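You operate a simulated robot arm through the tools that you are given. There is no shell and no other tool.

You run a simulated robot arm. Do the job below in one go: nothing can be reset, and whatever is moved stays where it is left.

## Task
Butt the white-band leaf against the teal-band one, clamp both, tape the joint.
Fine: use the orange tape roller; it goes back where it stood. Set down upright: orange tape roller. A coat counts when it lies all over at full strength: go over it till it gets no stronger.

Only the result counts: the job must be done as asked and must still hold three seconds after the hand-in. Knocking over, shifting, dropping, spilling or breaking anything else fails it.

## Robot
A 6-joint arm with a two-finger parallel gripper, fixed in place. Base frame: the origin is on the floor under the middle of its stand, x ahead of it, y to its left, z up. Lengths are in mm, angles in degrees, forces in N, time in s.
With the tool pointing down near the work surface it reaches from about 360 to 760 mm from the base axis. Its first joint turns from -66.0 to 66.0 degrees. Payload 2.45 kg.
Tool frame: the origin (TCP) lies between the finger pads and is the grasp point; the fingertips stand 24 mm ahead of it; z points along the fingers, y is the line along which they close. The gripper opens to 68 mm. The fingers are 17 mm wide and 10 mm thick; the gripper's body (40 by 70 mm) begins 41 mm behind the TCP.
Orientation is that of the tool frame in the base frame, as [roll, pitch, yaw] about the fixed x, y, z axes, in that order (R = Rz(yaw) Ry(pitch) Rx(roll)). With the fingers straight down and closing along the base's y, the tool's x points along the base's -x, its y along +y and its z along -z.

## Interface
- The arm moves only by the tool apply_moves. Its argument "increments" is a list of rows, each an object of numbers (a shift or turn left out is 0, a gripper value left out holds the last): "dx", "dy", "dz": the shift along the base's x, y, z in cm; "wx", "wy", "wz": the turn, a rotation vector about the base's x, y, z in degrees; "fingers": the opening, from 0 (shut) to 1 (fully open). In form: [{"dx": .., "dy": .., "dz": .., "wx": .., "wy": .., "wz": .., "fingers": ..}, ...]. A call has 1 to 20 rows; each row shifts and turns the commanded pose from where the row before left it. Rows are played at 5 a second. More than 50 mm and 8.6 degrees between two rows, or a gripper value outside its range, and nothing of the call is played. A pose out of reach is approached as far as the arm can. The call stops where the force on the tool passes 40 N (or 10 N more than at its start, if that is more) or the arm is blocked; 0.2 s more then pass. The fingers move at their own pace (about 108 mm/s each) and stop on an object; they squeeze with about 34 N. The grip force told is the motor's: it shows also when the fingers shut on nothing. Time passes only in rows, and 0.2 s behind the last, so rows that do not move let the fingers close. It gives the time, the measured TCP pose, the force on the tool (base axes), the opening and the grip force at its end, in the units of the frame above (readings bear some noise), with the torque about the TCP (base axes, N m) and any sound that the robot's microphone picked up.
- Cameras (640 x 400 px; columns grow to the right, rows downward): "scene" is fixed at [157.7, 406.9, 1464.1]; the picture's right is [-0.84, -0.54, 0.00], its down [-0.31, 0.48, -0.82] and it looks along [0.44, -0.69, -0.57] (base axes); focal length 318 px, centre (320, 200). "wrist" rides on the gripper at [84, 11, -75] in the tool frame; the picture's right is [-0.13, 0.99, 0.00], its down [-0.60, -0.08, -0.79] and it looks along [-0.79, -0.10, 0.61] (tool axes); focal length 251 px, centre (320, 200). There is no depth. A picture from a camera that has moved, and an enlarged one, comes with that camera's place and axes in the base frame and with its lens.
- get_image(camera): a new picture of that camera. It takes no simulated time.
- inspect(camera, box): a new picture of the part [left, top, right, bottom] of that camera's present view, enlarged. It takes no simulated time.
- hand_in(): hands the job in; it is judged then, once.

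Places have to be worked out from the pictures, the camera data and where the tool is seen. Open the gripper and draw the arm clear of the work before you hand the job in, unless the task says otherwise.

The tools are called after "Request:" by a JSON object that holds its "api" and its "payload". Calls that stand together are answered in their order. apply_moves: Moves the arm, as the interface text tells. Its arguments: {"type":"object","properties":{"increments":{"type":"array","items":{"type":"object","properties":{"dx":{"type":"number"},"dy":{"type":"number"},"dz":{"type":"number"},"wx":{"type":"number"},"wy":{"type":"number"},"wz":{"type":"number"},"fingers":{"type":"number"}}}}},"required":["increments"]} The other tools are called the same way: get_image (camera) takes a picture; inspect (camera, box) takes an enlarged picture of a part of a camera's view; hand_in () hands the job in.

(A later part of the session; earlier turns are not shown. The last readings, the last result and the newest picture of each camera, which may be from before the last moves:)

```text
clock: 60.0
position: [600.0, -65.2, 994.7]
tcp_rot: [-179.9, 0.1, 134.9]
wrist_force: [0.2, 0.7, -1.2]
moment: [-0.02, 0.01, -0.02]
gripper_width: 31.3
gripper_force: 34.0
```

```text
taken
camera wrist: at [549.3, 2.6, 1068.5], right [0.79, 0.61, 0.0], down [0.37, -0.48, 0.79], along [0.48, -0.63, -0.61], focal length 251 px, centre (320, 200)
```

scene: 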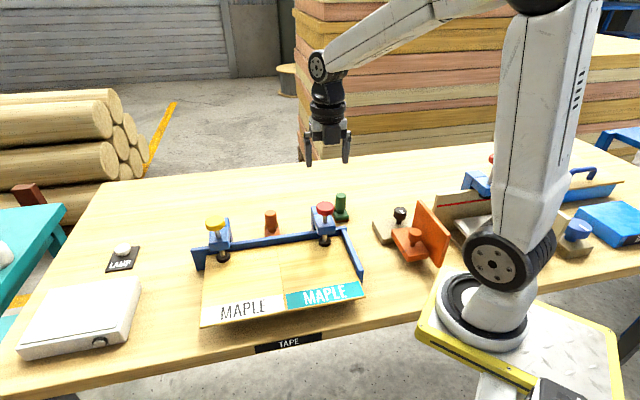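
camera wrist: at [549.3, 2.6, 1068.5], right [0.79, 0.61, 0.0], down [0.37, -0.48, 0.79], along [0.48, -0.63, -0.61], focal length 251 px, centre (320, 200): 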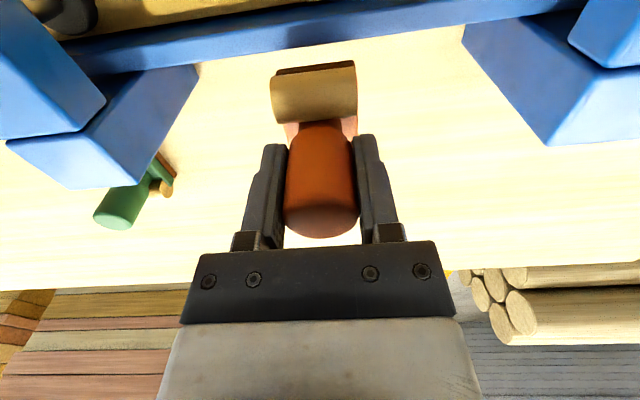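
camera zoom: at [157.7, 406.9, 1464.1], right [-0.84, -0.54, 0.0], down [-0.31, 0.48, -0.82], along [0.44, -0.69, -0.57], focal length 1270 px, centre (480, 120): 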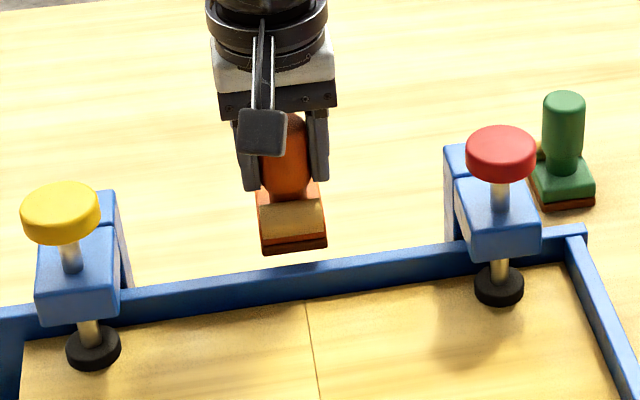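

The sole clears the fence top by about 19 mm and the roller is in line with the joint. I continue over the fence to just inside it.

Request:
{"api": "apply_moves", "payload": {"increments": [{"dx": -0.45, "dy": 0.45}, {"dx": -0.9, "dy": 0.9}, {"dx": -0.9, "dy": 0.9}, {"dx": -0.9, "dy": 0.9}, {"dx": -0.9, "dy": 0.9}, {"dx": -0.85, "dy": 0.85}, {"dx": -0.45, "dy": 0.45}]}}

Request:
{"api": "inspect", "payload": {"camera": "scene", "box": [230, 190, 330, 290]}}

Request:
{"api": "get_image", "payload": {"camera": "wrist"}}

```text
clock: 61.6
position: [547.6, -12.2, 992.9]
tcp_rot: [-179.9, 0.0, 135.0]
wrist_force: [-0.7, 0.1, -1.2]
moment: [0.02, -0.01, 0.0]
gripper_width: 31.3
gripper_force: 34.2
```

```text
4.00 times, centred on (280, 240) of scene
camera zoom: at [157.7, 406.9, 1464.1], right [-0.84, -0.54, 0.0], down [-0.31, 0.48, -0.82], along [0.44, -0.69, -0.57], focal length 1270 px, centre (480, 40)
```

zoom: 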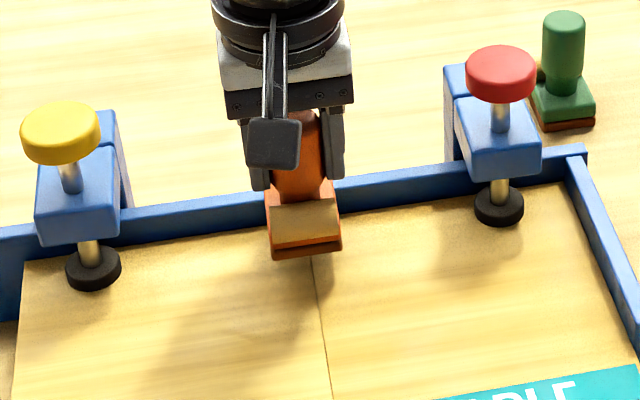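

```text
taken
camera wrist: at [496.0, 56.7, 1068.6], right [0.79, 0.61, 0.0], down [0.37, -0.48, 0.79], along [0.48, -0.63, -0.61], focal length 251 px, centre (320, 200)
```

wrist: 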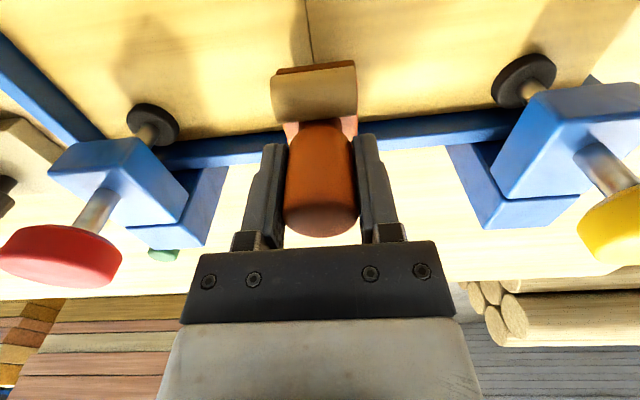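

Centred over the joint just inside the fence. I lower slowly until the sole touches the leaves.

Request:
{"api": "apply_moves", "payload": {"increments": [{"dz": -0.3}, {"dz": -0.4}, {"dz": -0.4}, {"dz": -0.4}, {"dz": -0.4}, {"dz": -0.2}, {"dz": -0.15}, {"dz": -0.1}, {"dx": 0}]}}

Request:
{"api": "inspect", "payload": {"camera": "scene", "box": [240, 200, 310, 280]}}

```text
clock: 63.6
position: [547.3, -11.6, 971.8]
tcp_rot: [-180.0, 0.3, 135.0]
wrist_force: [-3.2, -1.3, 29.2]
moment: [-0.4, 0.2, -0.05]
gripper_width: 30.9
gripper_force: 33.7
```

```text
5.00 times, centred on (275, 240) of scene
camera zoom: at [157.1, 406.9, 1464.2], right [-0.84, -0.54, 0.0], down [-0.31, 0.48, -0.82], along [0.44, -0.69, -0.57], focal length 1588 px, centre (545, 0)
```

zoom: 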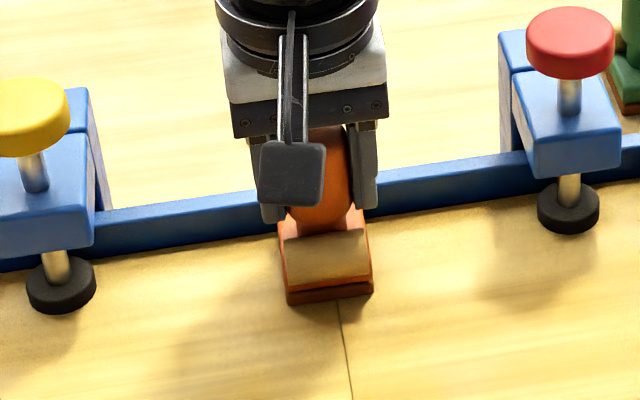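

The sole is on the leaves at z≈972, pressing 29 N. I ease to a lighter press, then slide toward the fence in small steps.

Request:
{"api": "apply_moves", "payload": {"increments": [{"dz": 0.1}, {"dx": 0.14, "dy": -0.14}, {"dx": 0.14, "dy": -0.14}, {"dx": 0.14, "dy": -0.14}, {"dx": 0}]}}

Request:
{"api": "inspect", "payload": {"camera": "scene", "box": [240, 200, 310, 280]}}

```text
clock: 64.8
position: [550.4, -16.2, 971.5]
tcp_rot: [-179.9, 0.0, 135.0]
wrist_force: [-3.6, 5.1, 15.7]
moment: [0.14, -0.25, 0.04]
gripper_width: 31.3
gripper_force: 33.8
```

```text
5.00 times, centred on (275, 240) of scene
camera zoom: at [157.3, 407.1, 1464.1], right [-0.84, -0.54, 0.0], down [-0.31, 0.48, -0.82], along [0.44, -0.69, -0.57], focal length 1588 px, centre (545, 0)
```

zoom: 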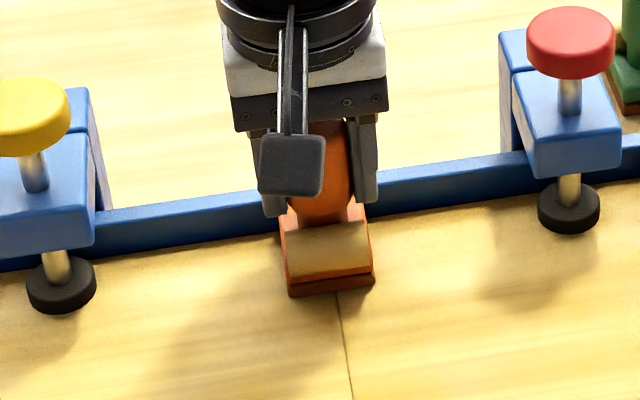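

Sliding friction is about 6 N with 16 N press. I go on toward the fence in 1 mm steps until contact.

Request:
{"api": "apply_moves", "payload": {"increments": [{"dx": 0.08, "dy": -0.08}, {"dx": 0.08, "dy": -0.08}, {"dx": 0.08, "dy": -0.08}, {"dx": 0}]}}

Request:
{"api": "get_image", "payload": {"camera": "wrist"}}

```text
clock: 65.8
position: [552.6, -16.5, 971.1]
tcp_rot: [-179.7, -0.1, 134.9]
wrist_force: [-9.4, 11.0, 7.2]
moment: [0.49, 0.1, 0.1]
gripper_width: 31.6
gripper_force: 34.3
```

```text
taken
camera wrist: at [501.2, 50.7, 1045.8], right [0.79, 0.61, -0.01], down [0.38, -0.48, 0.79], along [0.48, -0.63, -0.61], focal length 251 px, centre (320, 200)
```

wrist: 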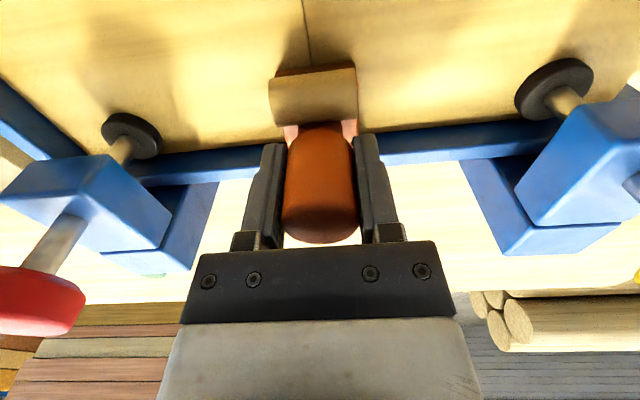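

The roller's front edge is now against the fence (14 N lateral). I draw it along the joint toward the band, first 60 mm, and look for tape.

Request:
{"api": "apply_moves", "payload": {"increments": [{"dx": -0.2, "dy": 0.2, "dz": -0.03}, {"dx": -0.5, "dy": 0.5}, {"dx": -0.7, "dy": 0.7}, {"dx": -0.7, "dy": 0.7}, {"dx": -0.7, "dy": 0.7}, {"dx": -0.7, "dy": 0.7}, {"dx": -0.7, "dy": 0.7}]}}

Request:
{"api": "inspect", "payload": {"camera": "scene", "box": [230, 200, 330, 330]}}

Request:
{"api": "get_image", "payload": {"camera": "wrist"}}

```text
clock: 67.4
position: [511.3, 25.6, 970.0]
tcp_rot: [180.0, 0.1, 134.9]
wrist_force: [0.3, -1.2, 2.2]
moment: [-0.11, -0.15, 0.01]
gripper_width: 31.6
gripper_force: 33.9
```

```text
3.08 times, centred on (280, 265) of scene
camera zoom: at [157.6, 406.9, 1464.1], right [-0.84, -0.54, 0.0], down [-0.31, 0.48, -0.82], along [0.44, -0.69, -0.57], focal length 977 px, centre (443, 0)
```

zoom: 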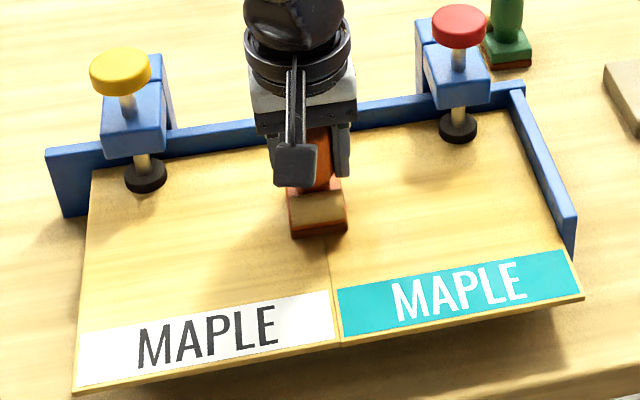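

```text
taken
camera wrist: at [459.8, 93.3, 1045.4], right [0.79, 0.61, 0.0], down [0.37, -0.48, 0.79], along [0.48, -0.63, -0.61], focal length 251 px, centre (320, 200)
```

wrist: 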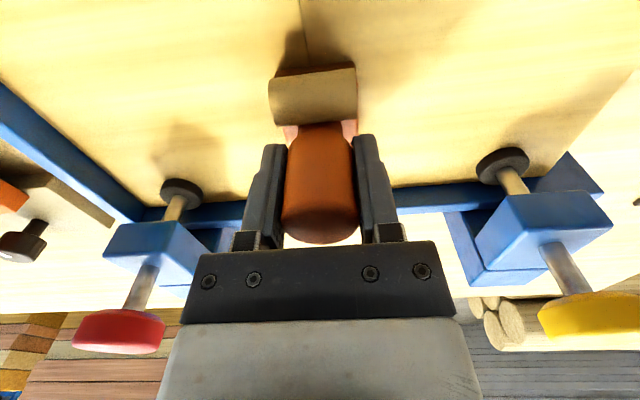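

The press has become light (2 N), so I press about 0.8 mm further and continue toward the band.

Request:
{"api": "apply_moves", "payload": {"increments": [{"dz": -0.08}, {"dx": -0.4, "dy": 0.4}, {"dx": -0.7, "dy": 0.7}, {"dx": -0.7, "dy": 0.7}]}}

Request:
{"api": "inspect", "payload": {"camera": "scene", "box": [230, 200, 330, 330]}}

```text
clock: 68.4
position: [493.0, 43.8, 970.5]
tcp_rot: [-179.9, 0.1, 135.0]
wrist_force: [1.8, -1.4, 4.2]
moment: [-0.14, -0.26, -0.01]
gripper_width: 31.2
gripper_force: 34.1
```

```text
3.08 times, centred on (280, 265) of scene
camera zoom: at [157.6, 406.9, 1464.1], right [-0.84, -0.54, 0.0], down [-0.31, 0.48, -0.82], along [0.44, -0.69, -0.57], focal length 977 px, centre (443, 0)
```

zoom: 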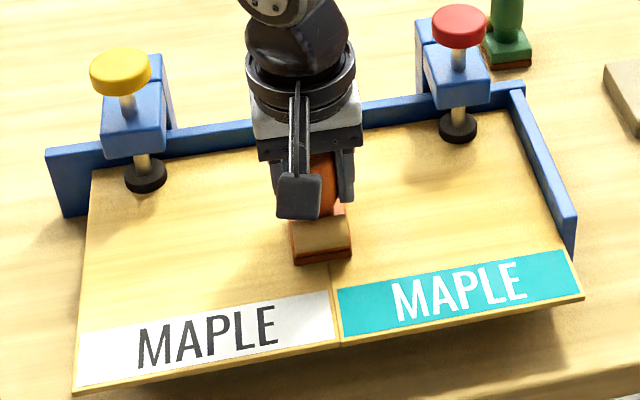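

The press relaxes as the handle creeps up in the fingers, so I add a small downward feed while continuing to the band end.

Request:
{"api": "apply_moves", "payload": {"increments": [{"dz": -0.06}, {"dx": -0.6, "dy": 0.6, "dz": -0.03}, {"dx": -0.65, "dy": 0.65, "dz": -0.03}, {"dx": -0.65, "dy": 0.65, "dz": -0.03}, {"dx": -0.65, "dy": 0.65, "dz": -0.03}, {"dx": -0.65, "dy": 0.65, "dz": -0.03}, {"dx": -0.65, "dy": 0.65, "dz": -0.03}, {"dx": -0.65, "dy": 0.65, "dz": -0.03}, {"dx": 0}]}}

Request:
{"api": "inspect", "payload": {"camera": "scene", "box": [230, 220, 330, 330]}}

Request:
{"api": "get_image", "payload": {"camera": "wrist"}}

```text
clock: 70.4
position: [449.7, 87.7, 969.1]
tcp_rot: [179.9, 0.0, 135.1]
wrist_force: [7.7, -5.7, 21.4]
moment: [-0.23, -0.07, 0.06]
gripper_width: 31.3
gripper_force: 34.2
```

```text
3.64 times, centred on (280, 275) of scene
camera zoom: at [157.5, 406.8, 1464.2], right [-0.84, -0.54, 0.0], down [-0.31, 0.48, -0.82], along [0.44, -0.69, -0.57], focal length 1154 px, centre (466, -73)
```

zoom: 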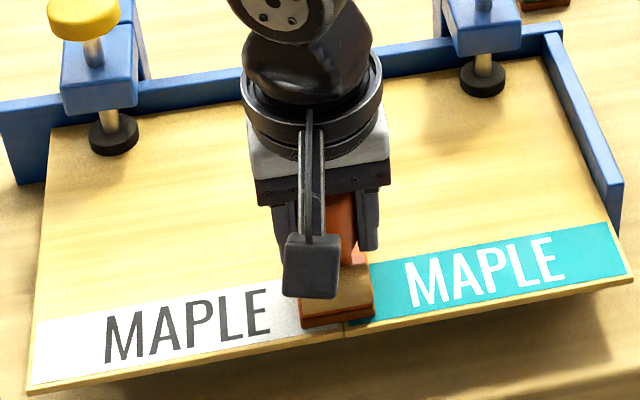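

```text
taken
camera wrist: at [397.4, 155.1, 1042.9], right [0.79, 0.61, 0.0], down [0.37, -0.48, 0.79], along [0.48, -0.63, -0.61], focal length 251 px, centre (320, 200)
```

wrist: 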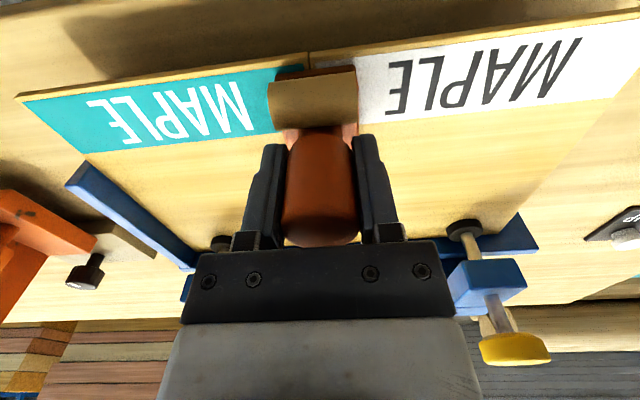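

Nearly at the band end with 21 N press. I go ~14 mm further so the sole passes the leaf ends, then check.

Request:
{"api": "apply_moves", "payload": {"increments": [{"dx": -0.5, "dy": 0.5, "dz": 0.02}, {"dx": -0.5, "dy": 0.5}, {"dx": 0}]}}

Request:
{"api": "inspect", "payload": {"camera": "scene", "box": [230, 220, 330, 330]}}

```text
clock: 71.2
position: [439.4, 98.0, 967.4]
tcp_rot: [-180.0, 0.0, 135.1]
wrist_force: [6.8, -2.0, 16.4]
moment: [0.09, -0.36, -0.06]
gripper_width: 31.3
gripper_force: 33.9
```

```text
3.64 times, centred on (280, 275) of scene
camera zoom: at [157.6, 406.8, 1464.2], right [-0.84, -0.54, 0.0], down [-0.31, 0.48, -0.82], along [0.44, -0.69, -0.57], focal length 1154 px, centre (466, -73)
```

zoom: 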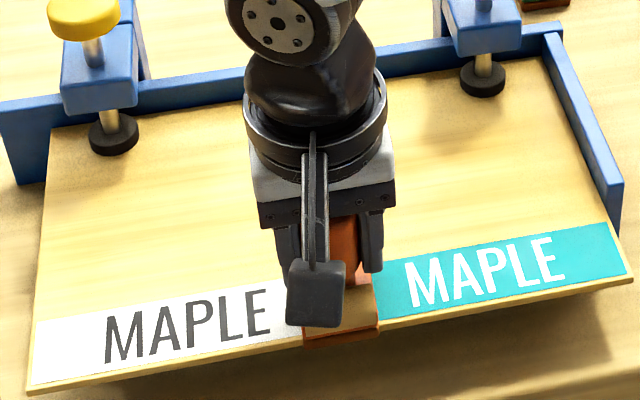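

The sole now overhangs the leaf end. I reverse toward the fence and look at whether tape shows on the joint.

Request:
{"api": "apply_moves", "payload": {"increments": [{"dx": 0.4, "dy": -0.4}, {"dx": 0.7, "dy": -0.7}, {"dx": 0.7, "dy": -0.7, "dz": -0.02}, {"dx": 0.7, "dy": -0.7, "dz": -0.02}, {"dx": 0.7, "dy": -0.7, "dz": -0.02}, {"dx": 0.7, "dy": -0.7, "dz": -0.02}, {"dx": 0.7, "dy": -0.7, "dz": -0.02}]}}

Request:
{"api": "inspect", "payload": {"camera": "scene", "box": [230, 220, 330, 330]}}

Request:
{"api": "get_image", "payload": {"camera": "wrist"}}

```text
clock: 72.8
position: [484.7, 51.3, 966.9]
tcp_rot: [-179.7, 0.0, 134.9]
wrist_force: [-0.4, 0.5, 0.5]
moment: [0.08, 0.02, 0.01]
gripper_width: 31.3
gripper_force: 34.4
```

```text
3.64 times, centred on (280, 275) of scene
camera zoom: at [157.6, 407.0, 1464.1], right [-0.84, -0.54, 0.0], down [-0.31, 0.48, -0.82], along [0.44, -0.69, -0.57], focal length 1154 px, centre (466, -73)
```

zoom: 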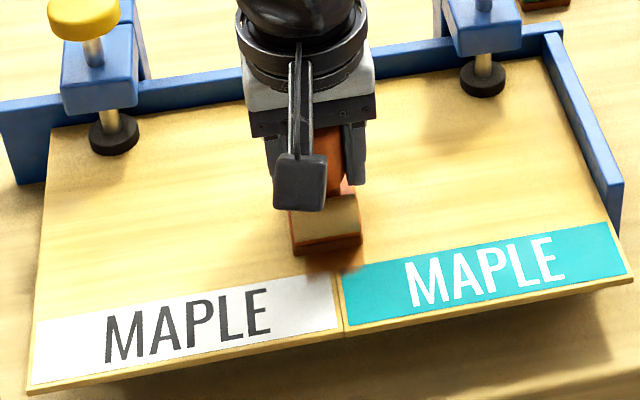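

```text
taken
camera wrist: at [433.2, 119.1, 1041.6], right [0.79, 0.61, 0.0], down [0.37, -0.48, 0.79], along [0.48, -0.63, -0.61], focal length 251 px, centre (320, 200)
```

wrist: 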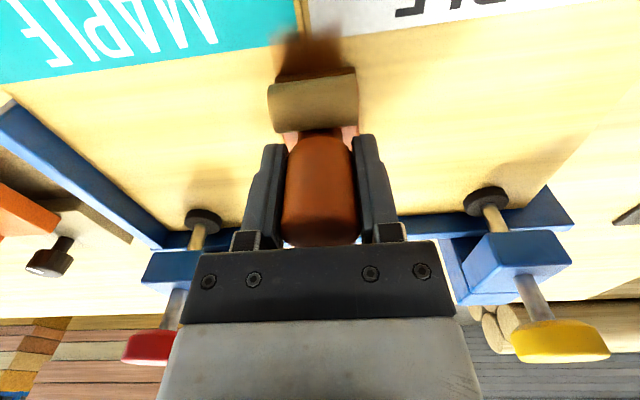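

A brown tape patch has appeared past the sole, but not on the band end. I lift slightly and shift the roller sideways off the joint to see the whole tape.

Request:
{"api": "apply_moves", "payload": {"increments": [{"dz": 0.3}, {"dz": 0.5}, {"dx": 0.5, "dy": 0.5}, {"dx": 0.9, "dy": 0.9}, {"dx": 0.9, "dy": 0.9}, {"dx": 0.9, "dy": 0.9}, {"dx": 0.9, "dy": 0.9}, {"dx": 0.9, "dy": 0.9}, {"dx": 0.5, "dy": 0.5}]}}

Request:
{"api": "inspect", "payload": {"camera": "scene", "box": [210, 220, 350, 340]}}

Request:
{"api": "get_image", "payload": {"camera": "wrist"}}

```text
clock: 74.8
position: [539.9, 105.9, 975.5]
tcp_rot: [-179.8, 0.1, 135.0]
wrist_force: [1.7, 0.0, -1.7]
moment: [0.02, 0.03, 0.03]
gripper_width: 31.1
gripper_force: 34.0
```

```text
3.33 times, centred on (280, 280) of scene
camera zoom: at [157.7, 406.9, 1464.1], right [-0.84, -0.54, 0.0], down [-0.31, 0.48, -0.82], along [0.44, -0.69, -0.57], focal length 1058 px, centre (453, -67)
```

zoom: 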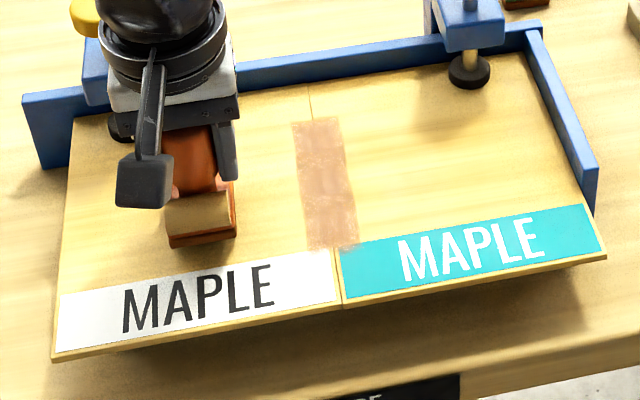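

```text
taken
camera wrist: at [488.6, 174.1, 1049.8], right [0.79, 0.61, 0.0], down [0.37, -0.48, 0.79], along [0.48, -0.63, -0.61], focal length 251 px, centre (320, 200)
```

wrist: 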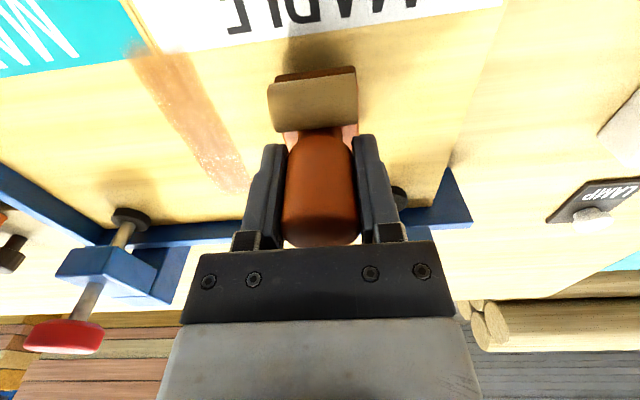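

A tape strip about 30 mm wide now lies along the middle of the joint, from roughly 40 mm off the fence to the bands. I zoom in to judge its ends and strength.

Request:
{"api": "inspect", "payload": {"camera": "scene", "box": [260, 235, 320, 320]}}

Request:
{"api": "inspect", "payload": {"camera": "wrist", "box": [100, 20, 280, 210]}}

```text
4.71 times, centred on (290, 278) of scene
camera zoom: at [157.7, 406.9, 1464.1], right [-0.84, -0.54, 0.0], down [-0.31, 0.48, -0.82], along [0.44, -0.69, -0.57], focal length 1494 px, centre (461, -165)
```

zoom: 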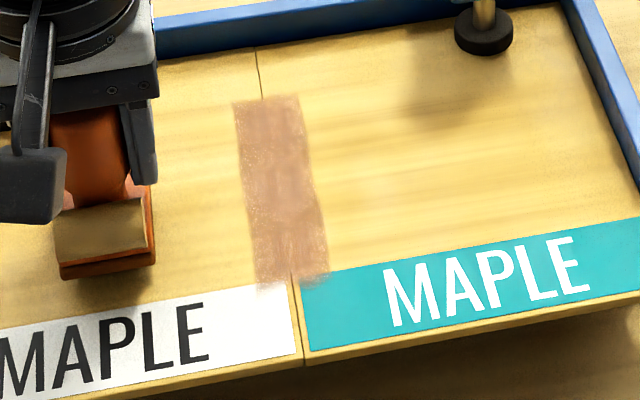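

```text
2.11 times, centred on (190, 115) of wrist
camera zoom: at [488.6, 174.1, 1049.8], right [0.79, 0.61, 0.0], down [0.37, -0.48, 0.79], along [0.48, -0.63, -0.61], focal length 529 px, centre (594, 379)
```

zoom: 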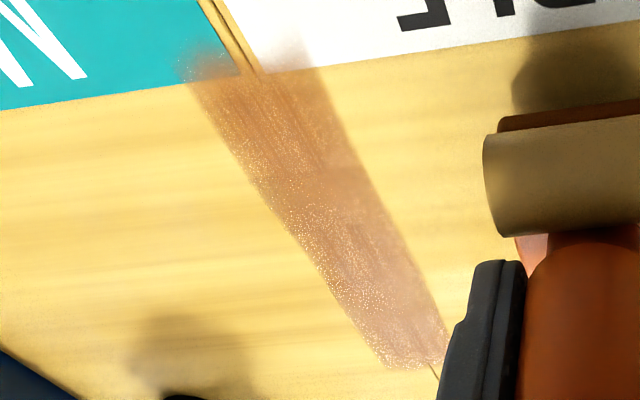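

The strip looks semi-transparent and patchy, so it needs more passes. I zoom further into both ends to see how far the coat reaches and how it lies relative to the joint.

Request:
{"api": "inspect", "payload": {"camera": "scene", "box": [265, 240, 295, 270]}}

Request:
{"api": "inspect", "payload": {"camera": "scene", "box": [270, 280, 305, 315]}}

```text
13.33 times, centred on (280, 255) of scene
camera zoom: at [157.7, 406.9, 1464.1], right [-0.84, -0.54, 0.0], down [-0.31, 0.48, -0.82], along [0.44, -0.69, -0.57], focal length 4233 px, centre (853, -533)
```

zoom: 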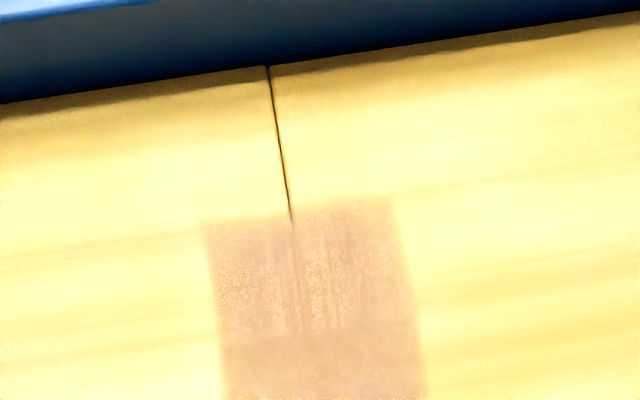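

```text
11.43 times, centred on (288, 298) of scene
camera zoom: at [157.7, 406.9, 1464.1], right [-0.84, -0.54, 0.0], down [-0.31, 0.48, -0.82], along [0.44, -0.69, -0.57], focal length 3628 px, centre (691, -914)
```

zoom: 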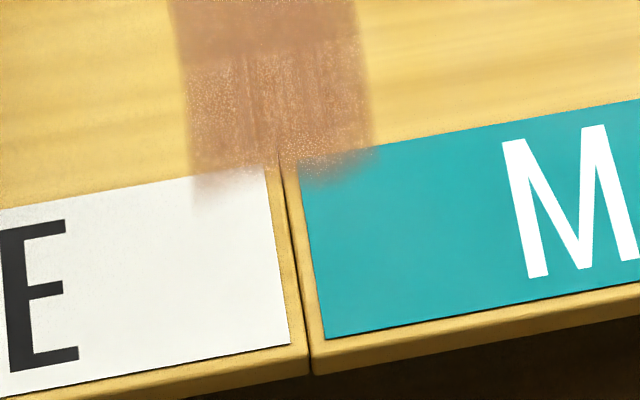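

The fence-end start is sharp and the band end fades, both short of the joint's ends. I go back over the joint near the fence, hovering, for another pass with controlled light pressure.

Request:
{"api": "apply_moves", "payload": {"increments": [{"dx": -0.5, "dy": -0.5}, {"dx": -1, "dy": -1}, {"dx": -1, "dy": -1}, {"dx": -1, "dy": -1}, {"dx": -1, "dy": -1}, {"dx": -1, "dy": -1}, {"dx": 0.4, "dy": -0.4}, {"dx": 0.9, "dy": -0.9}, {"dx": 0.9, "dy": -0.9}, {"dx": 0.9, "dy": -0.9}, {"dx": 0.9, "dy": -0.9}, {"dx": 0.9, "dy": -0.9}, {"dx": 0.9, "dy": -0.9}, {"dx": 0.5, "dy": -0.5}]}}

Request:
{"api": "get_image", "payload": {"camera": "wrist"}}

Request:
{"api": "inspect", "payload": {"camera": "scene", "box": [230, 210, 330, 320]}}

```text
clock: 77.8
position: [548.4, -12.1, 975.2]
tcp_rot: [-179.7, 0.0, 135.0]
wrist_force: [0.4, 0.3, -1.3]
moment: [-0.02, 0.01, -0.02]
gripper_width: 31.1
gripper_force: 34.1
```

```text
taken
camera wrist: at [497.0, 56.2, 1050.0], right [0.79, 0.61, 0.0], down [0.37, -0.48, 0.79], along [0.48, -0.63, -0.61], focal length 251 px, centre (320, 200)
```

wrist: 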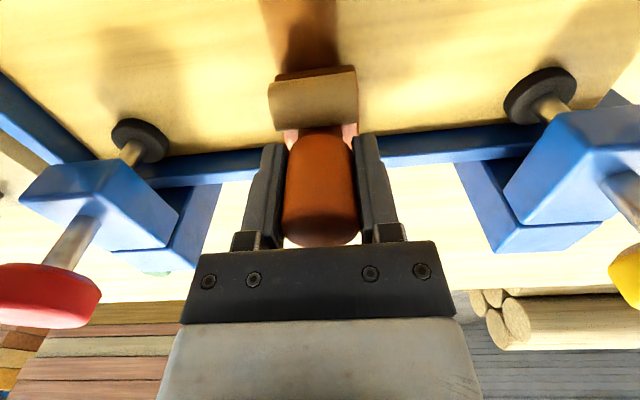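

```text
3.64 times, centred on (280, 265) of scene
camera zoom: at [157.7, 406.9, 1464.1], right [-0.84, -0.54, 0.0], down [-0.31, 0.48, -0.82], along [0.44, -0.69, -0.57], focal length 1154 px, centre (466, -36)
```

zoom: 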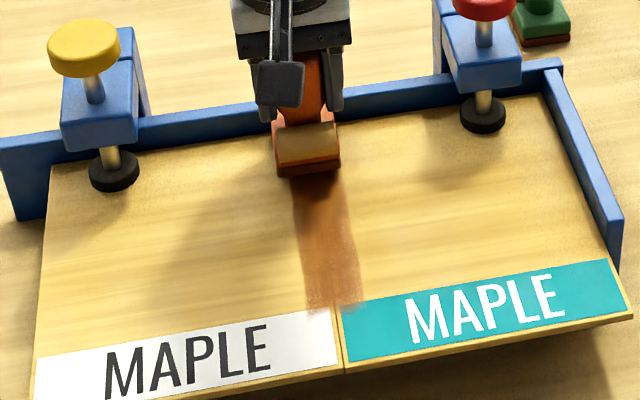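

Back over the joint near the fence, 8 mm up. I lower to light contact.

Request:
{"api": "apply_moves", "payload": {"increments": [{"dz": -0.3}, {"dz": -0.3}, {"dz": -0.1}, {"dz": -0.08}, {"dx": 0}]}}

```text
clock: 79.0
position: [549.4, -11.7, 967.9]
tcp_rot: [-179.9, 0.2, 135.0]
wrist_force: [-7.0, 2.5, 24.2]
moment: [0.24, 0.19, 0.07]
gripper_width: 31.5
gripper_force: 33.8
```

24 N; I ease by 1 mm, nudge to the fence, then draw toward the band over 35 mm and check.

Request:
{"api": "apply_moves", "payload": {"increments": [{"dz": 0.1}, {"dx": 0.2, "dy": -0.2}, {"dx": 0.2, "dy": -0.2}, {"dx": 0}]}}

```text
clock: 80.0
position: [553.3, -16.2, 967.6]
tcp_rot: [-180.0, 0.1, 135.0]
wrist_force: [0.2, 1.8, 5.6]
moment: [0.09, -0.2, 0.07]
gripper_width: 31.2
gripper_force: 33.3
```

Light press of 5.6 N at the fence. I draw toward the band 50 mm with a small downward feed.

Request:
{"api": "apply_moves", "payload": {"increments": [{"dx": -0.35, "dy": 0.35, "dz": -0.03}, {"dx": -0.7, "dy": 0.7, "dz": -0.03}, {"dx": -0.7, "dy": 0.7, "dz": -0.03}, {"dx": -0.7, "dy": 0.7, "dz": -0.03}, {"dx": -0.7, "dy": 0.7, "dz": -0.03}, {"dx": -0.35, "dy": 0.35, "dz": -0.03}]}}

Request:
{"api": "inspect", "payload": {"camera": "scene", "box": [230, 210, 330, 320]}}

Request:
{"api": "get_image", "payload": {"camera": "wrist"}}

```text
clock: 81.4
position: [519.4, 20.3, 967.4]
tcp_rot: [-180.0, 0.2, 135.0]
wrist_force: [6.3, -2.1, 15.0]
moment: [0.05, -0.13, -0.05]
gripper_width: 31.1
gripper_force: 34.1
```

```text
3.64 times, centred on (280, 265) of scene
camera zoom: at [157.5, 406.8, 1464.2], right [-0.84, -0.54, 0.0], down [-0.31, 0.48, -0.82], along [0.44, -0.69, -0.57], focal length 1154 px, centre (466, -36)
```

zoom: 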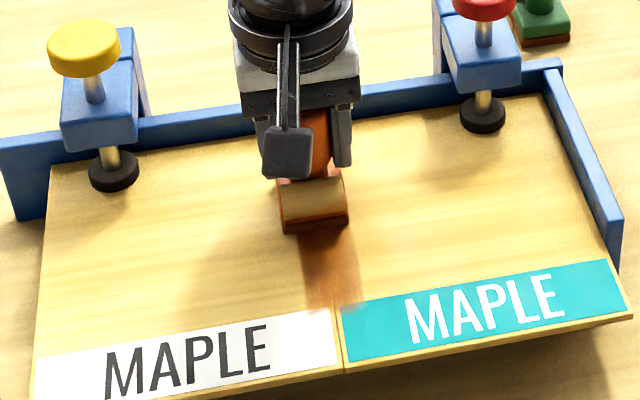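

```text
taken
camera wrist: at [467.1, 87.3, 1041.1], right [0.79, 0.61, 0.0], down [0.37, -0.48, 0.8], along [0.49, -0.63, -0.61], focal length 251 px, centre (320, 200)
```

wrist: 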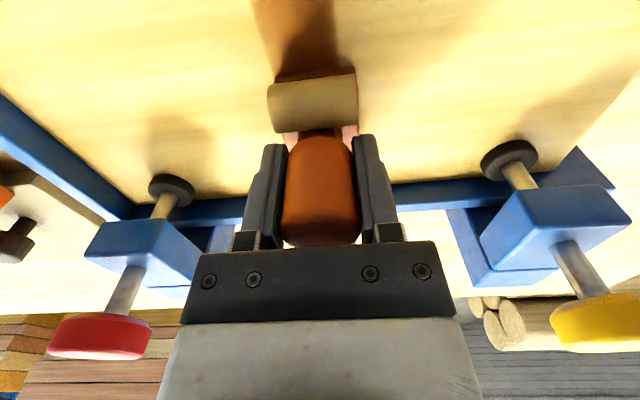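

15 N now; I continue toward the band without further feed and check the force midway.

Request:
{"api": "apply_moves", "payload": {"increments": [{"dx": -0.4, "dy": 0.4}, {"dx": -0.7, "dy": 0.7}, {"dx": -0.7, "dy": 0.7, "dz": -0.02}, {"dx": -0.7, "dy": 0.7, "dz": -0.02}, {"dx": -0.7, "dy": 0.7, "dz": -0.03}, {"dx": -0.7, "dy": 0.7, "dz": -0.03}]}}

Request:
{"api": "inspect", "payload": {"camera": "scene", "box": [230, 230, 330, 340]}}

```text
clock: 82.8
position: [477.2, 57.9, 966.6]
tcp_rot: [-179.9, 0.1, 135.0]
wrist_force: [4.4, -3.4, 12.5]
moment: [0.04, -0.25, -0.05]
gripper_width: 31.3
gripper_force: 34.0
```

```text
3.64 times, centred on (280, 285) of scene
camera zoom: at [157.6, 406.8, 1464.2], right [-0.84, -0.54, 0.0], down [-0.31, 0.48, -0.82], along [0.44, -0.69, -0.57], focal length 1154 px, centre (466, -109)
```

zoom: 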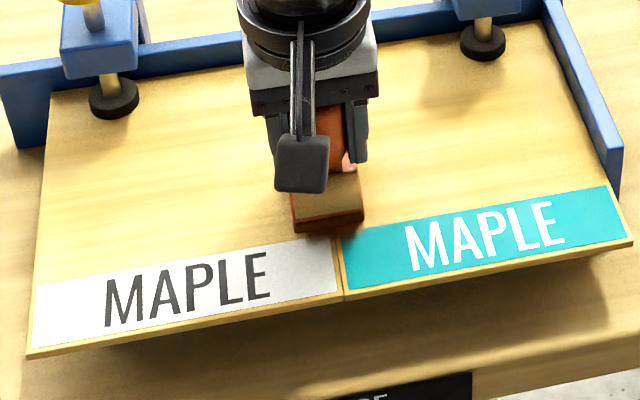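

Steady 12 N. I continue to the band end.

Request:
{"api": "apply_moves", "payload": {"increments": [{"dx": -0.5, "dy": 0.5, "dz": -0.02}, {"dx": -0.7, "dy": 0.7, "dz": -0.02}, {"dx": -0.7, "dy": 0.7, "dz": -0.02}, {"dx": -0.7, "dy": 0.7, "dz": -0.02}, {"dx": -0.7, "dy": 0.7, "dz": -0.02}, {"dx": -0.6, "dy": 0.6, "dz": -0.02}]}}

Request:
{"api": "inspect", "payload": {"camera": "scene", "box": [230, 230, 330, 340]}}

Request:
{"api": "get_image", "payload": {"camera": "wrist"}}

```text
clock: 84.2
position: [439.0, 97.8, 964.9]
tcp_rot: [-179.9, 0.1, 135.0]
wrist_force: [5.1, -4.6, 16.3]
moment: [-0.19, -0.15, -0.01]
gripper_width: 31.3
gripper_force: 33.7
```

```text
3.64 times, centred on (280, 285) of scene
camera zoom: at [157.6, 406.8, 1464.2], right [-0.84, -0.54, 0.0], down [-0.31, 0.48, -0.82], along [0.44, -0.69, -0.57], focal length 1154 px, centre (466, -109)
```

zoom: 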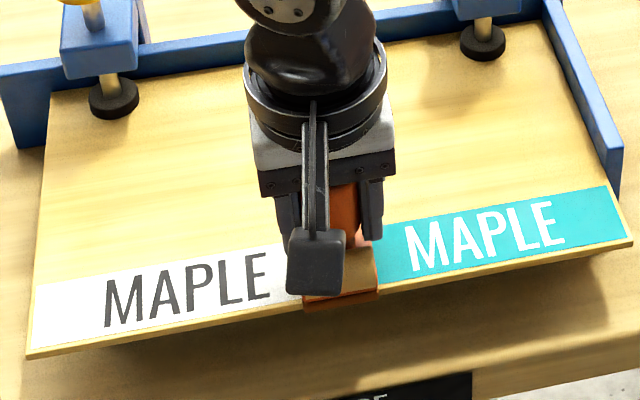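

```text
taken
camera wrist: at [387.5, 165.2, 1038.5], right [0.79, 0.61, 0.0], down [0.37, -0.48, 0.79], along [0.48, -0.63, -0.61], focal length 251 px, centre (320, 200)
```

wrist: 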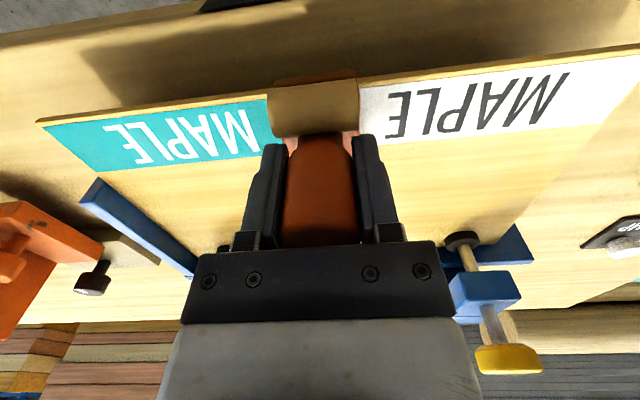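

At the band end. I lift a little and shift aside to look at the result of this pass.

Request:
{"api": "apply_moves", "payload": {"increments": [{"dz": 0.2}, {"dz": 0.4}, {"dz": 0.3}, {"dx": 0.5, "dy": 0.5}, {"dx": 1, "dy": 1}, {"dx": 1, "dy": 1}, {"dx": 1, "dy": 1}, {"dx": 1, "dy": 1}, {"dx": 0.5, "dy": 0.5}]}}

Request:
{"api": "inspect", "payload": {"camera": "scene", "box": [260, 235, 320, 320]}}

Request:
{"api": "inspect", "payload": {"camera": "scene", "box": [265, 240, 295, 270]}}

Request:
{"api": "inspect", "payload": {"camera": "scene", "box": [270, 280, 305, 315]}}

```text
clock: 86.2
position: [489.6, 148.3, 973.5]
tcp_rot: [-179.8, 0.0, 135.0]
wrist_force: [1.0, 0.5, -1.9]
moment: [0.02, 0.01, -0.01]
gripper_width: 31.1
gripper_force: 34.0
```

```text
4.71 times, centred on (290, 278) of scene
camera zoom: at [157.7, 407.0, 1464.1], right [-0.84, -0.54, 0.0], down [-0.31, 0.48, -0.82], along [0.44, -0.69, -0.57], focal length 1494 px, centre (461, -165)
```

zoom: 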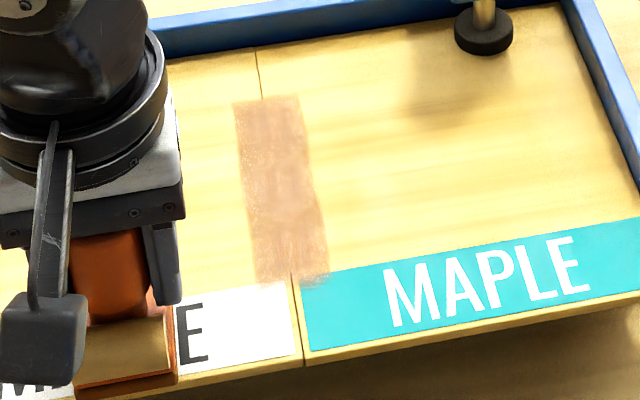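

```text
13.33 times, centred on (280, 255) of scene
camera zoom: at [157.7, 407.0, 1464.1], right [-0.84, -0.54, 0.0], down [-0.31, 0.48, -0.82], along [0.44, -0.69, -0.57], focal length 4233 px, centre (853, -533)
```

zoom: 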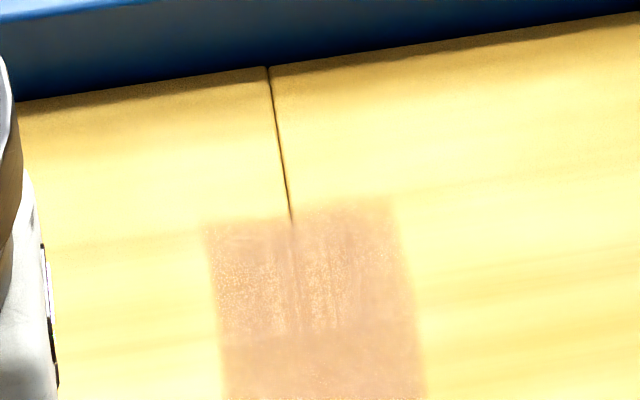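

```text
11.43 times, centred on (288, 298) of scene
camera zoom: at [157.7, 407.0, 1464.1], right [-0.84, -0.54, 0.0], down [-0.31, 0.48, -0.82], along [0.44, -0.69, -0.57], focal length 3628 px, centre (691, -914)
```

zoom: 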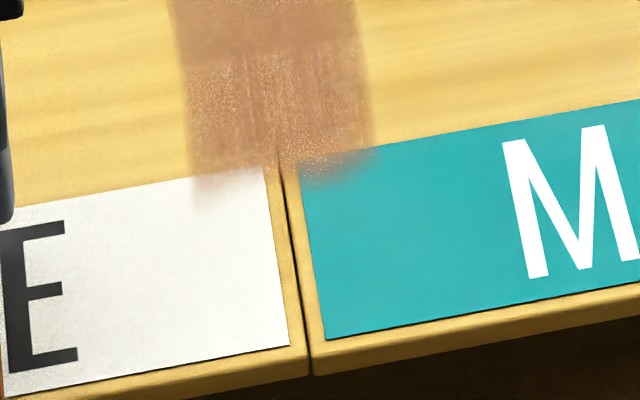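

The strip's outline is unchanged by the second pass, so the coat seems confined to a set area of the joint. I look closer with both cameras to judge its strength.

Request:
{"api": "get_image", "payload": {"camera": "wrist"}}

Request:
{"api": "inspect", "payload": {"camera": "wrist", "box": [120, 60, 260, 200]}}

Request:
{"api": "inspect", "payload": {"camera": "scene", "box": [268, 250, 300, 275]}}

Request:
{"api": "inspect", "payload": {"camera": "scene", "box": [268, 270, 300, 295]}}

```text
taken
camera wrist: at [438.1, 216.2, 1047.7], right [0.79, 0.61, 0.0], down [0.37, -0.48, 0.79], along [0.48, -0.63, -0.61], focal length 251 px, centre (320, 200)
```

wrist: 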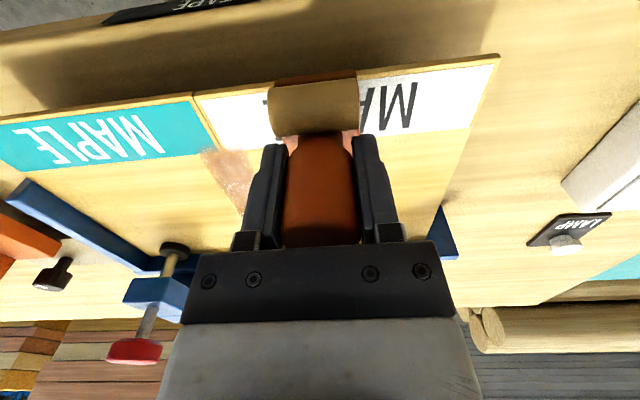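

```text
2.86 times, centred on (190, 130) of wrist
camera zoom: at [438.1, 216.2, 1047.7], right [0.79, 0.61, 0.0], down [0.37, -0.48, 0.79], along [0.48, -0.63, -0.61], focal length 718 px, centre (691, 400)
```

zoom: 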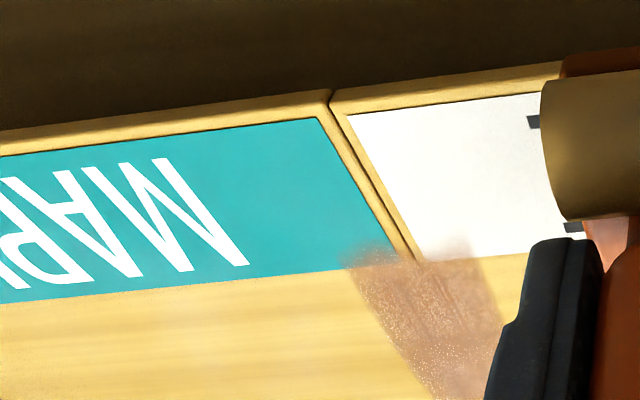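

```text
16.00 times, centred on (284, 262) of scene
camera zoom: at [157.7, 407.0, 1464.1], right [-0.84, -0.54, 0.0], down [-0.31, 0.48, -0.82], along [0.44, -0.69, -0.57], focal length 5080 px, centre (896, -800)
```

zoom: 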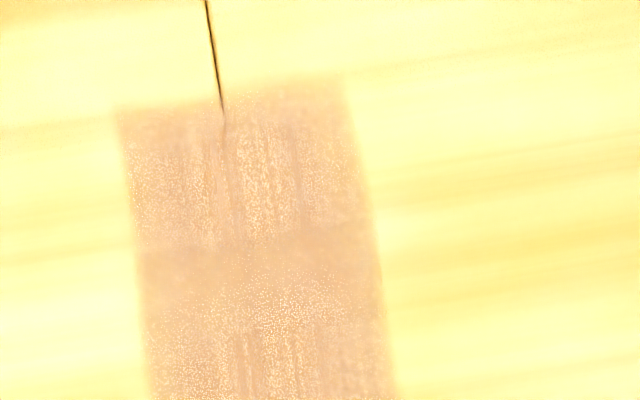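

```text
16.00 times, centred on (284, 282) of scene
camera zoom: at [157.7, 407.0, 1464.1], right [-0.84, -0.54, 0.0], down [-0.31, 0.48, -0.82], along [0.44, -0.69, -0.57], focal length 5080 px, centre (896, -1120)
```

zoom: 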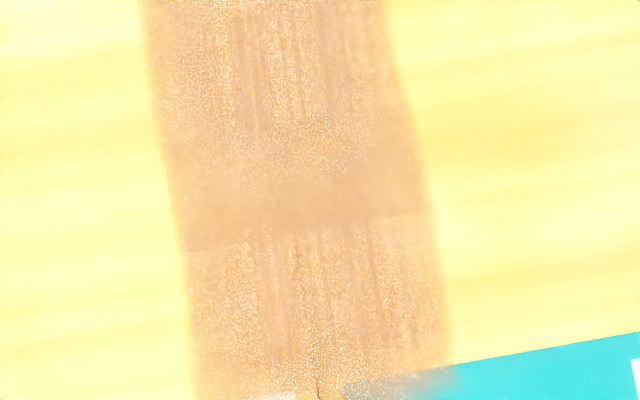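

The fading band end might be due to the sole not having gone far enough. I return to the joint, set down about 20 mm before, and run further past the leaf end with light pressure.

Request:
{"api": "apply_moves", "payload": {"increments": [{"dx": -0.5, "dy": -0.5}, {"dx": -1, "dy": -1}, {"dx": -1, "dy": -1}, {"dx": -1, "dy": -1}, {"dx": -1, "dy": -1}, {"dx": -0.5, "dy": -0.5}, {"dx": 0.7, "dy": -0.7}, {"dx": 0.7, "dy": -0.7}, {"dz": -0.3}, {"dz": -0.3}, {"dz": -0.15}, {"dz": -0.1}, {"dx": 0}]}}

```text
clock: 89.0
position: [453.0, 82.3, 965.9]
tcp_rot: [179.9, 0.1, 135.1]
wrist_force: [-0.3, -0.5, 9.5]
moment: [0.15, 0.22, 0.01]
gripper_width: 31.3
gripper_force: 33.8
```

Light contact of 9.5 N at n≈262. I slide past the earlier limit to n≈232.

Request:
{"api": "apply_moves", "payload": {"increments": [{"dx": -0.4, "dy": 0.4}, {"dx": -0.55, "dy": 0.55}, {"dx": -0.55, "dy": 0.55}, {"dx": -0.55, "dy": 0.55}, {"dx": 0}]}}

Request:
{"api": "inspect", "payload": {"camera": "scene", "box": [250, 260, 330, 340]}}

Request:
{"api": "get_image", "payload": {"camera": "wrist"}}

```text
clock: 90.2
position: [433.0, 102.9, 964.1]
tcp_rot: [-179.9, 0.0, 134.9]
wrist_force: [3.4, -1.4, 7.3]
moment: [-0.05, -0.22, -0.02]
gripper_width: 31.0
gripper_force: 33.8
```

```text
5.00 times, centred on (290, 300) of scene
camera zoom: at [157.6, 406.9, 1464.1], right [-0.84, -0.54, 0.0], down [-0.31, 0.48, -0.82], along [0.44, -0.69, -0.57], focal length 1588 px, centre (470, -300)
```

zoom: 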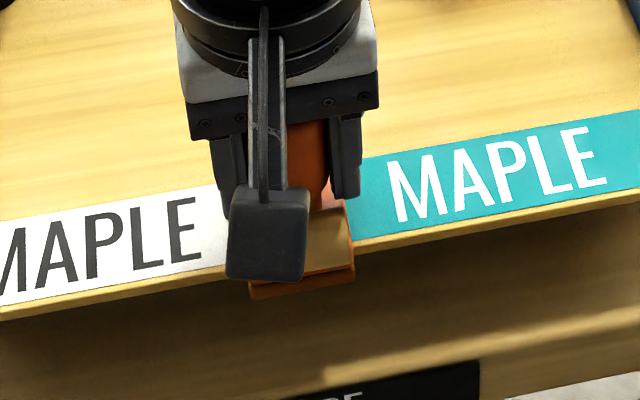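

```text
taken
camera wrist: at [381.0, 171.7, 1039.0], right [0.79, 0.61, 0.0], down [0.37, -0.48, 0.79], along [0.48, -0.63, -0.61], focal length 251 px, centre (320, 200)
```

wrist: 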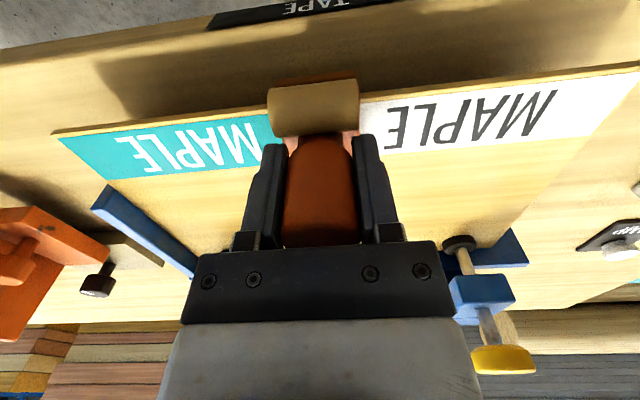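

Past the leaf end now. I reverse toward the fence with light contact and view the band end in the wrist camera.

Request:
{"api": "apply_moves", "payload": {"increments": [{"dx": 0.4, "dy": -0.4, "dz": -0.02}, {"dx": 0.7, "dy": -0.7, "dz": -0.02}, {"dx": 0.7, "dy": -0.7, "dz": -0.03}, {"dx": 0.7, "dy": -0.7, "dz": -0.03}, {"dx": 0.7, "dy": -0.7, "dz": -0.03}, {"dx": 0.7, "dy": -0.7, "dz": -0.03}, {"dx": 0.7, "dy": -0.7, "dz": -0.03}, {"dx": 0.7, "dy": -0.7, "dz": -0.03}]}}

Request:
{"api": "inspect", "payload": {"camera": "wrist", "box": [200, 0, 420, 140]}}

Request:
{"api": "inspect", "payload": {"camera": "scene", "box": [270, 280, 305, 315]}}

```text
clock: 92.0
position: [485.5, 51.4, 962.9]
tcp_rot: [-179.9, 0.2, 135.0]
wrist_force: [-2.4, 3.4, 7.3]
moment: [0.19, -0.09, 0.05]
gripper_width: 30.9
gripper_force: 34.2
```

```text
2.86 times, centred on (310, 70) of wrist
camera zoom: at [433.5, 119.2, 1037.7], right [0.79, 0.61, 0.0], down [0.37, -0.48, 0.79], along [0.48, -0.63, -0.61], focal length 718 px, centre (349, 571)
```

zoom: 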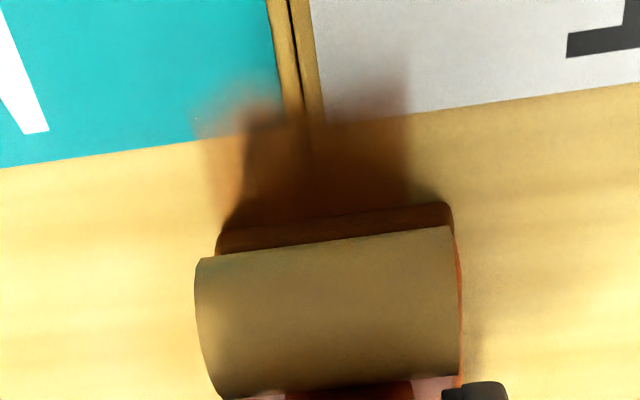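

```text
11.43 times, centred on (288, 298) of scene
camera zoom: at [157.5, 407.0, 1464.1], right [-0.84, -0.54, 0.0], down [-0.31, 0.48, -0.82], along [0.44, -0.69, -0.57], focal length 3628 px, centre (691, -914)
```

zoom: 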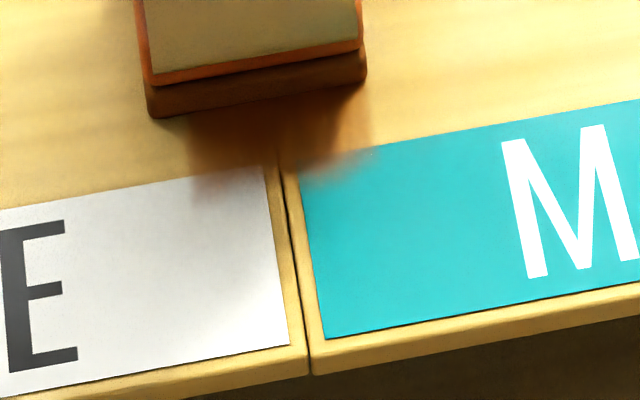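

The band-end outline did not move, so the coat area really ends there; only strength can still grow. I continue this pass back to the fence with light pressure, then compare.

Request:
{"api": "apply_moves", "payload": {"increments": [{"dx": 0.4, "dy": -0.4, "dz": -0.02}, {"dx": 0.7, "dy": -0.7, "dz": -0.03}, {"dx": 0.7, "dy": -0.7, "dz": -0.03}, {"dx": 0.7, "dy": -0.7, "dz": -0.03}, {"dx": 0.7, "dy": -0.7, "dz": -0.03}, {"dx": 0.7, "dy": -0.7, "dz": -0.03}, {"dx": 0.7, "dy": -0.7, "dz": -0.03}, {"dx": 0}]}}

Request:
{"api": "inspect", "payload": {"camera": "scene", "box": [260, 235, 320, 320]}}

```text
clock: 93.8
position: [531.4, 6.8, 961.1]
tcp_rot: [-179.9, 0.1, 135.0]
wrist_force: [-5.4, 8.4, 24.1]
moment: [0.17, -0.25, 0.09]
gripper_width: 31.0
gripper_force: 33.7
```

```text
4.71 times, centred on (290, 278) of scene
camera zoom: at [157.1, 407.1, 1464.1], right [-0.84, -0.54, 0.0], down [-0.31, 0.48, -0.82], along [0.44, -0.69, -0.57], focal length 1494 px, centre (461, -165)
```

zoom: 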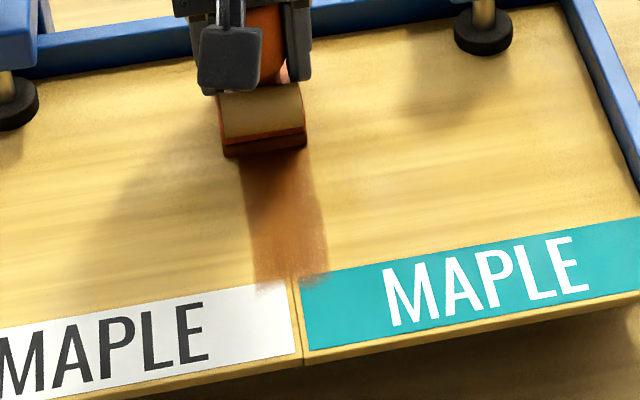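

24 N here; I ease 1 mm and go on to the fence, then draw back once more along the whole joint.

Request:
{"api": "apply_moves", "payload": {"increments": [{"dz": 0.1}, {"dx": 0.6, "dy": -0.6}, {"dx": 0.7, "dy": -0.7}, {"dx": 0.5, "dy": -0.5}, {"dx": 0}]}}

```text
clock: 95.0
position: [549.2, -13.4, 961.9]
tcp_rot: [-179.8, 0.0, 135.1]
wrist_force: [-0.6, 0.0, -1.7]
moment: [-0.01, 0.0, -0.02]
gripper_width: 31.1
gripper_force: 33.7
```

The sole has come free of the leaf. I re-press by about 1.2 mm and read the force.

Request:
{"api": "apply_moves", "payload": {"increments": [{"dz": -0.08}, {"dz": -0.06}, {"dx": 0}]}}

```text
clock: 95.8
position: [549.1, -12.7, 960.7]
tcp_rot: [-179.9, 0.1, 135.0]
wrist_force: [-2.8, 1.9, 10.3]
moment: [-0.17, -0.05, -0.03]
gripper_width: 31.4
gripper_force: 34.3
```

Contact at 10 N. I draw along the whole joint toward the band with a small feed to keep the pressure.

Request:
{"api": "apply_moves", "payload": {"increments": [{"dx": -0.4, "dy": 0.4, "dz": -0.01}, {"dx": -0.7, "dy": 0.7, "dz": -0.02}, {"dx": -0.7, "dy": 0.7, "dz": -0.02}, {"dx": -0.7, "dy": 0.7, "dz": -0.02}, {"dx": -0.7, "dy": 0.7, "dz": -0.02}, {"dx": -0.7, "dy": 0.7, "dz": -0.02}, {"dx": -0.7, "dy": 0.7, "dz": -0.02}, {"dx": -0.7, "dy": 0.7, "dz": -0.02}]}}

```text
clock: 97.6
position: [495.2, 39.9, 959.1]
tcp_rot: [180.0, 0.2, 135.0]
wrist_force: [4.8, -3.7, 14.1]
moment: [0.07, -0.1, -0.02]
gripper_width: 31.3
gripper_force: 34.4
```

14 N at mid-joint; I continue to the band end.

Request:
{"api": "apply_moves", "payload": {"increments": [{"dx": -0.5, "dy": 0.5, "dz": -0.01}, {"dx": -0.7, "dy": 0.7, "dz": -0.01}, {"dx": -0.7, "dy": 0.7, "dz": -0.02}, {"dx": -0.7, "dy": 0.7, "dz": -0.02}, {"dx": -0.7, "dy": 0.7, "dz": -0.02}, {"dx": -0.7, "dy": 0.7, "dz": -0.02}, {"dx": -0.7, "dy": 0.7, "dz": -0.02}, {"dx": -0.7, "dy": 0.7, "dz": -0.02}, {"dx": -0.5, "dy": 0.5, "dz": -0.02}]}}

Request:
{"api": "inspect", "payload": {"camera": "scene", "box": [230, 230, 330, 340]}}

```text
clock: 99.6
position: [436.9, 98.8, 956.8]
tcp_rot: [-179.9, 0.1, 135.1]
wrist_force: [5.6, -4.0, 17.0]
moment: [-0.05, -0.36, -0.05]
gripper_width: 31.4
gripper_force: 34.2
```

```text
3.64 times, centred on (280, 285) of scene
camera zoom: at [157.6, 406.8, 1464.2], right [-0.84, -0.54, 0.0], down [-0.31, 0.48, -0.82], along [0.44, -0.69, -0.57], focal length 1154 px, centre (466, -109)
```

zoom: 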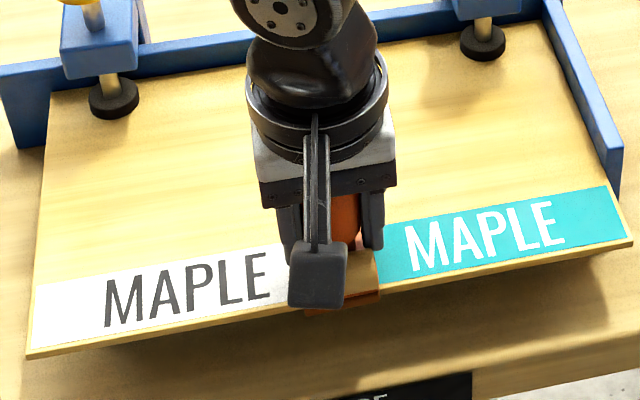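

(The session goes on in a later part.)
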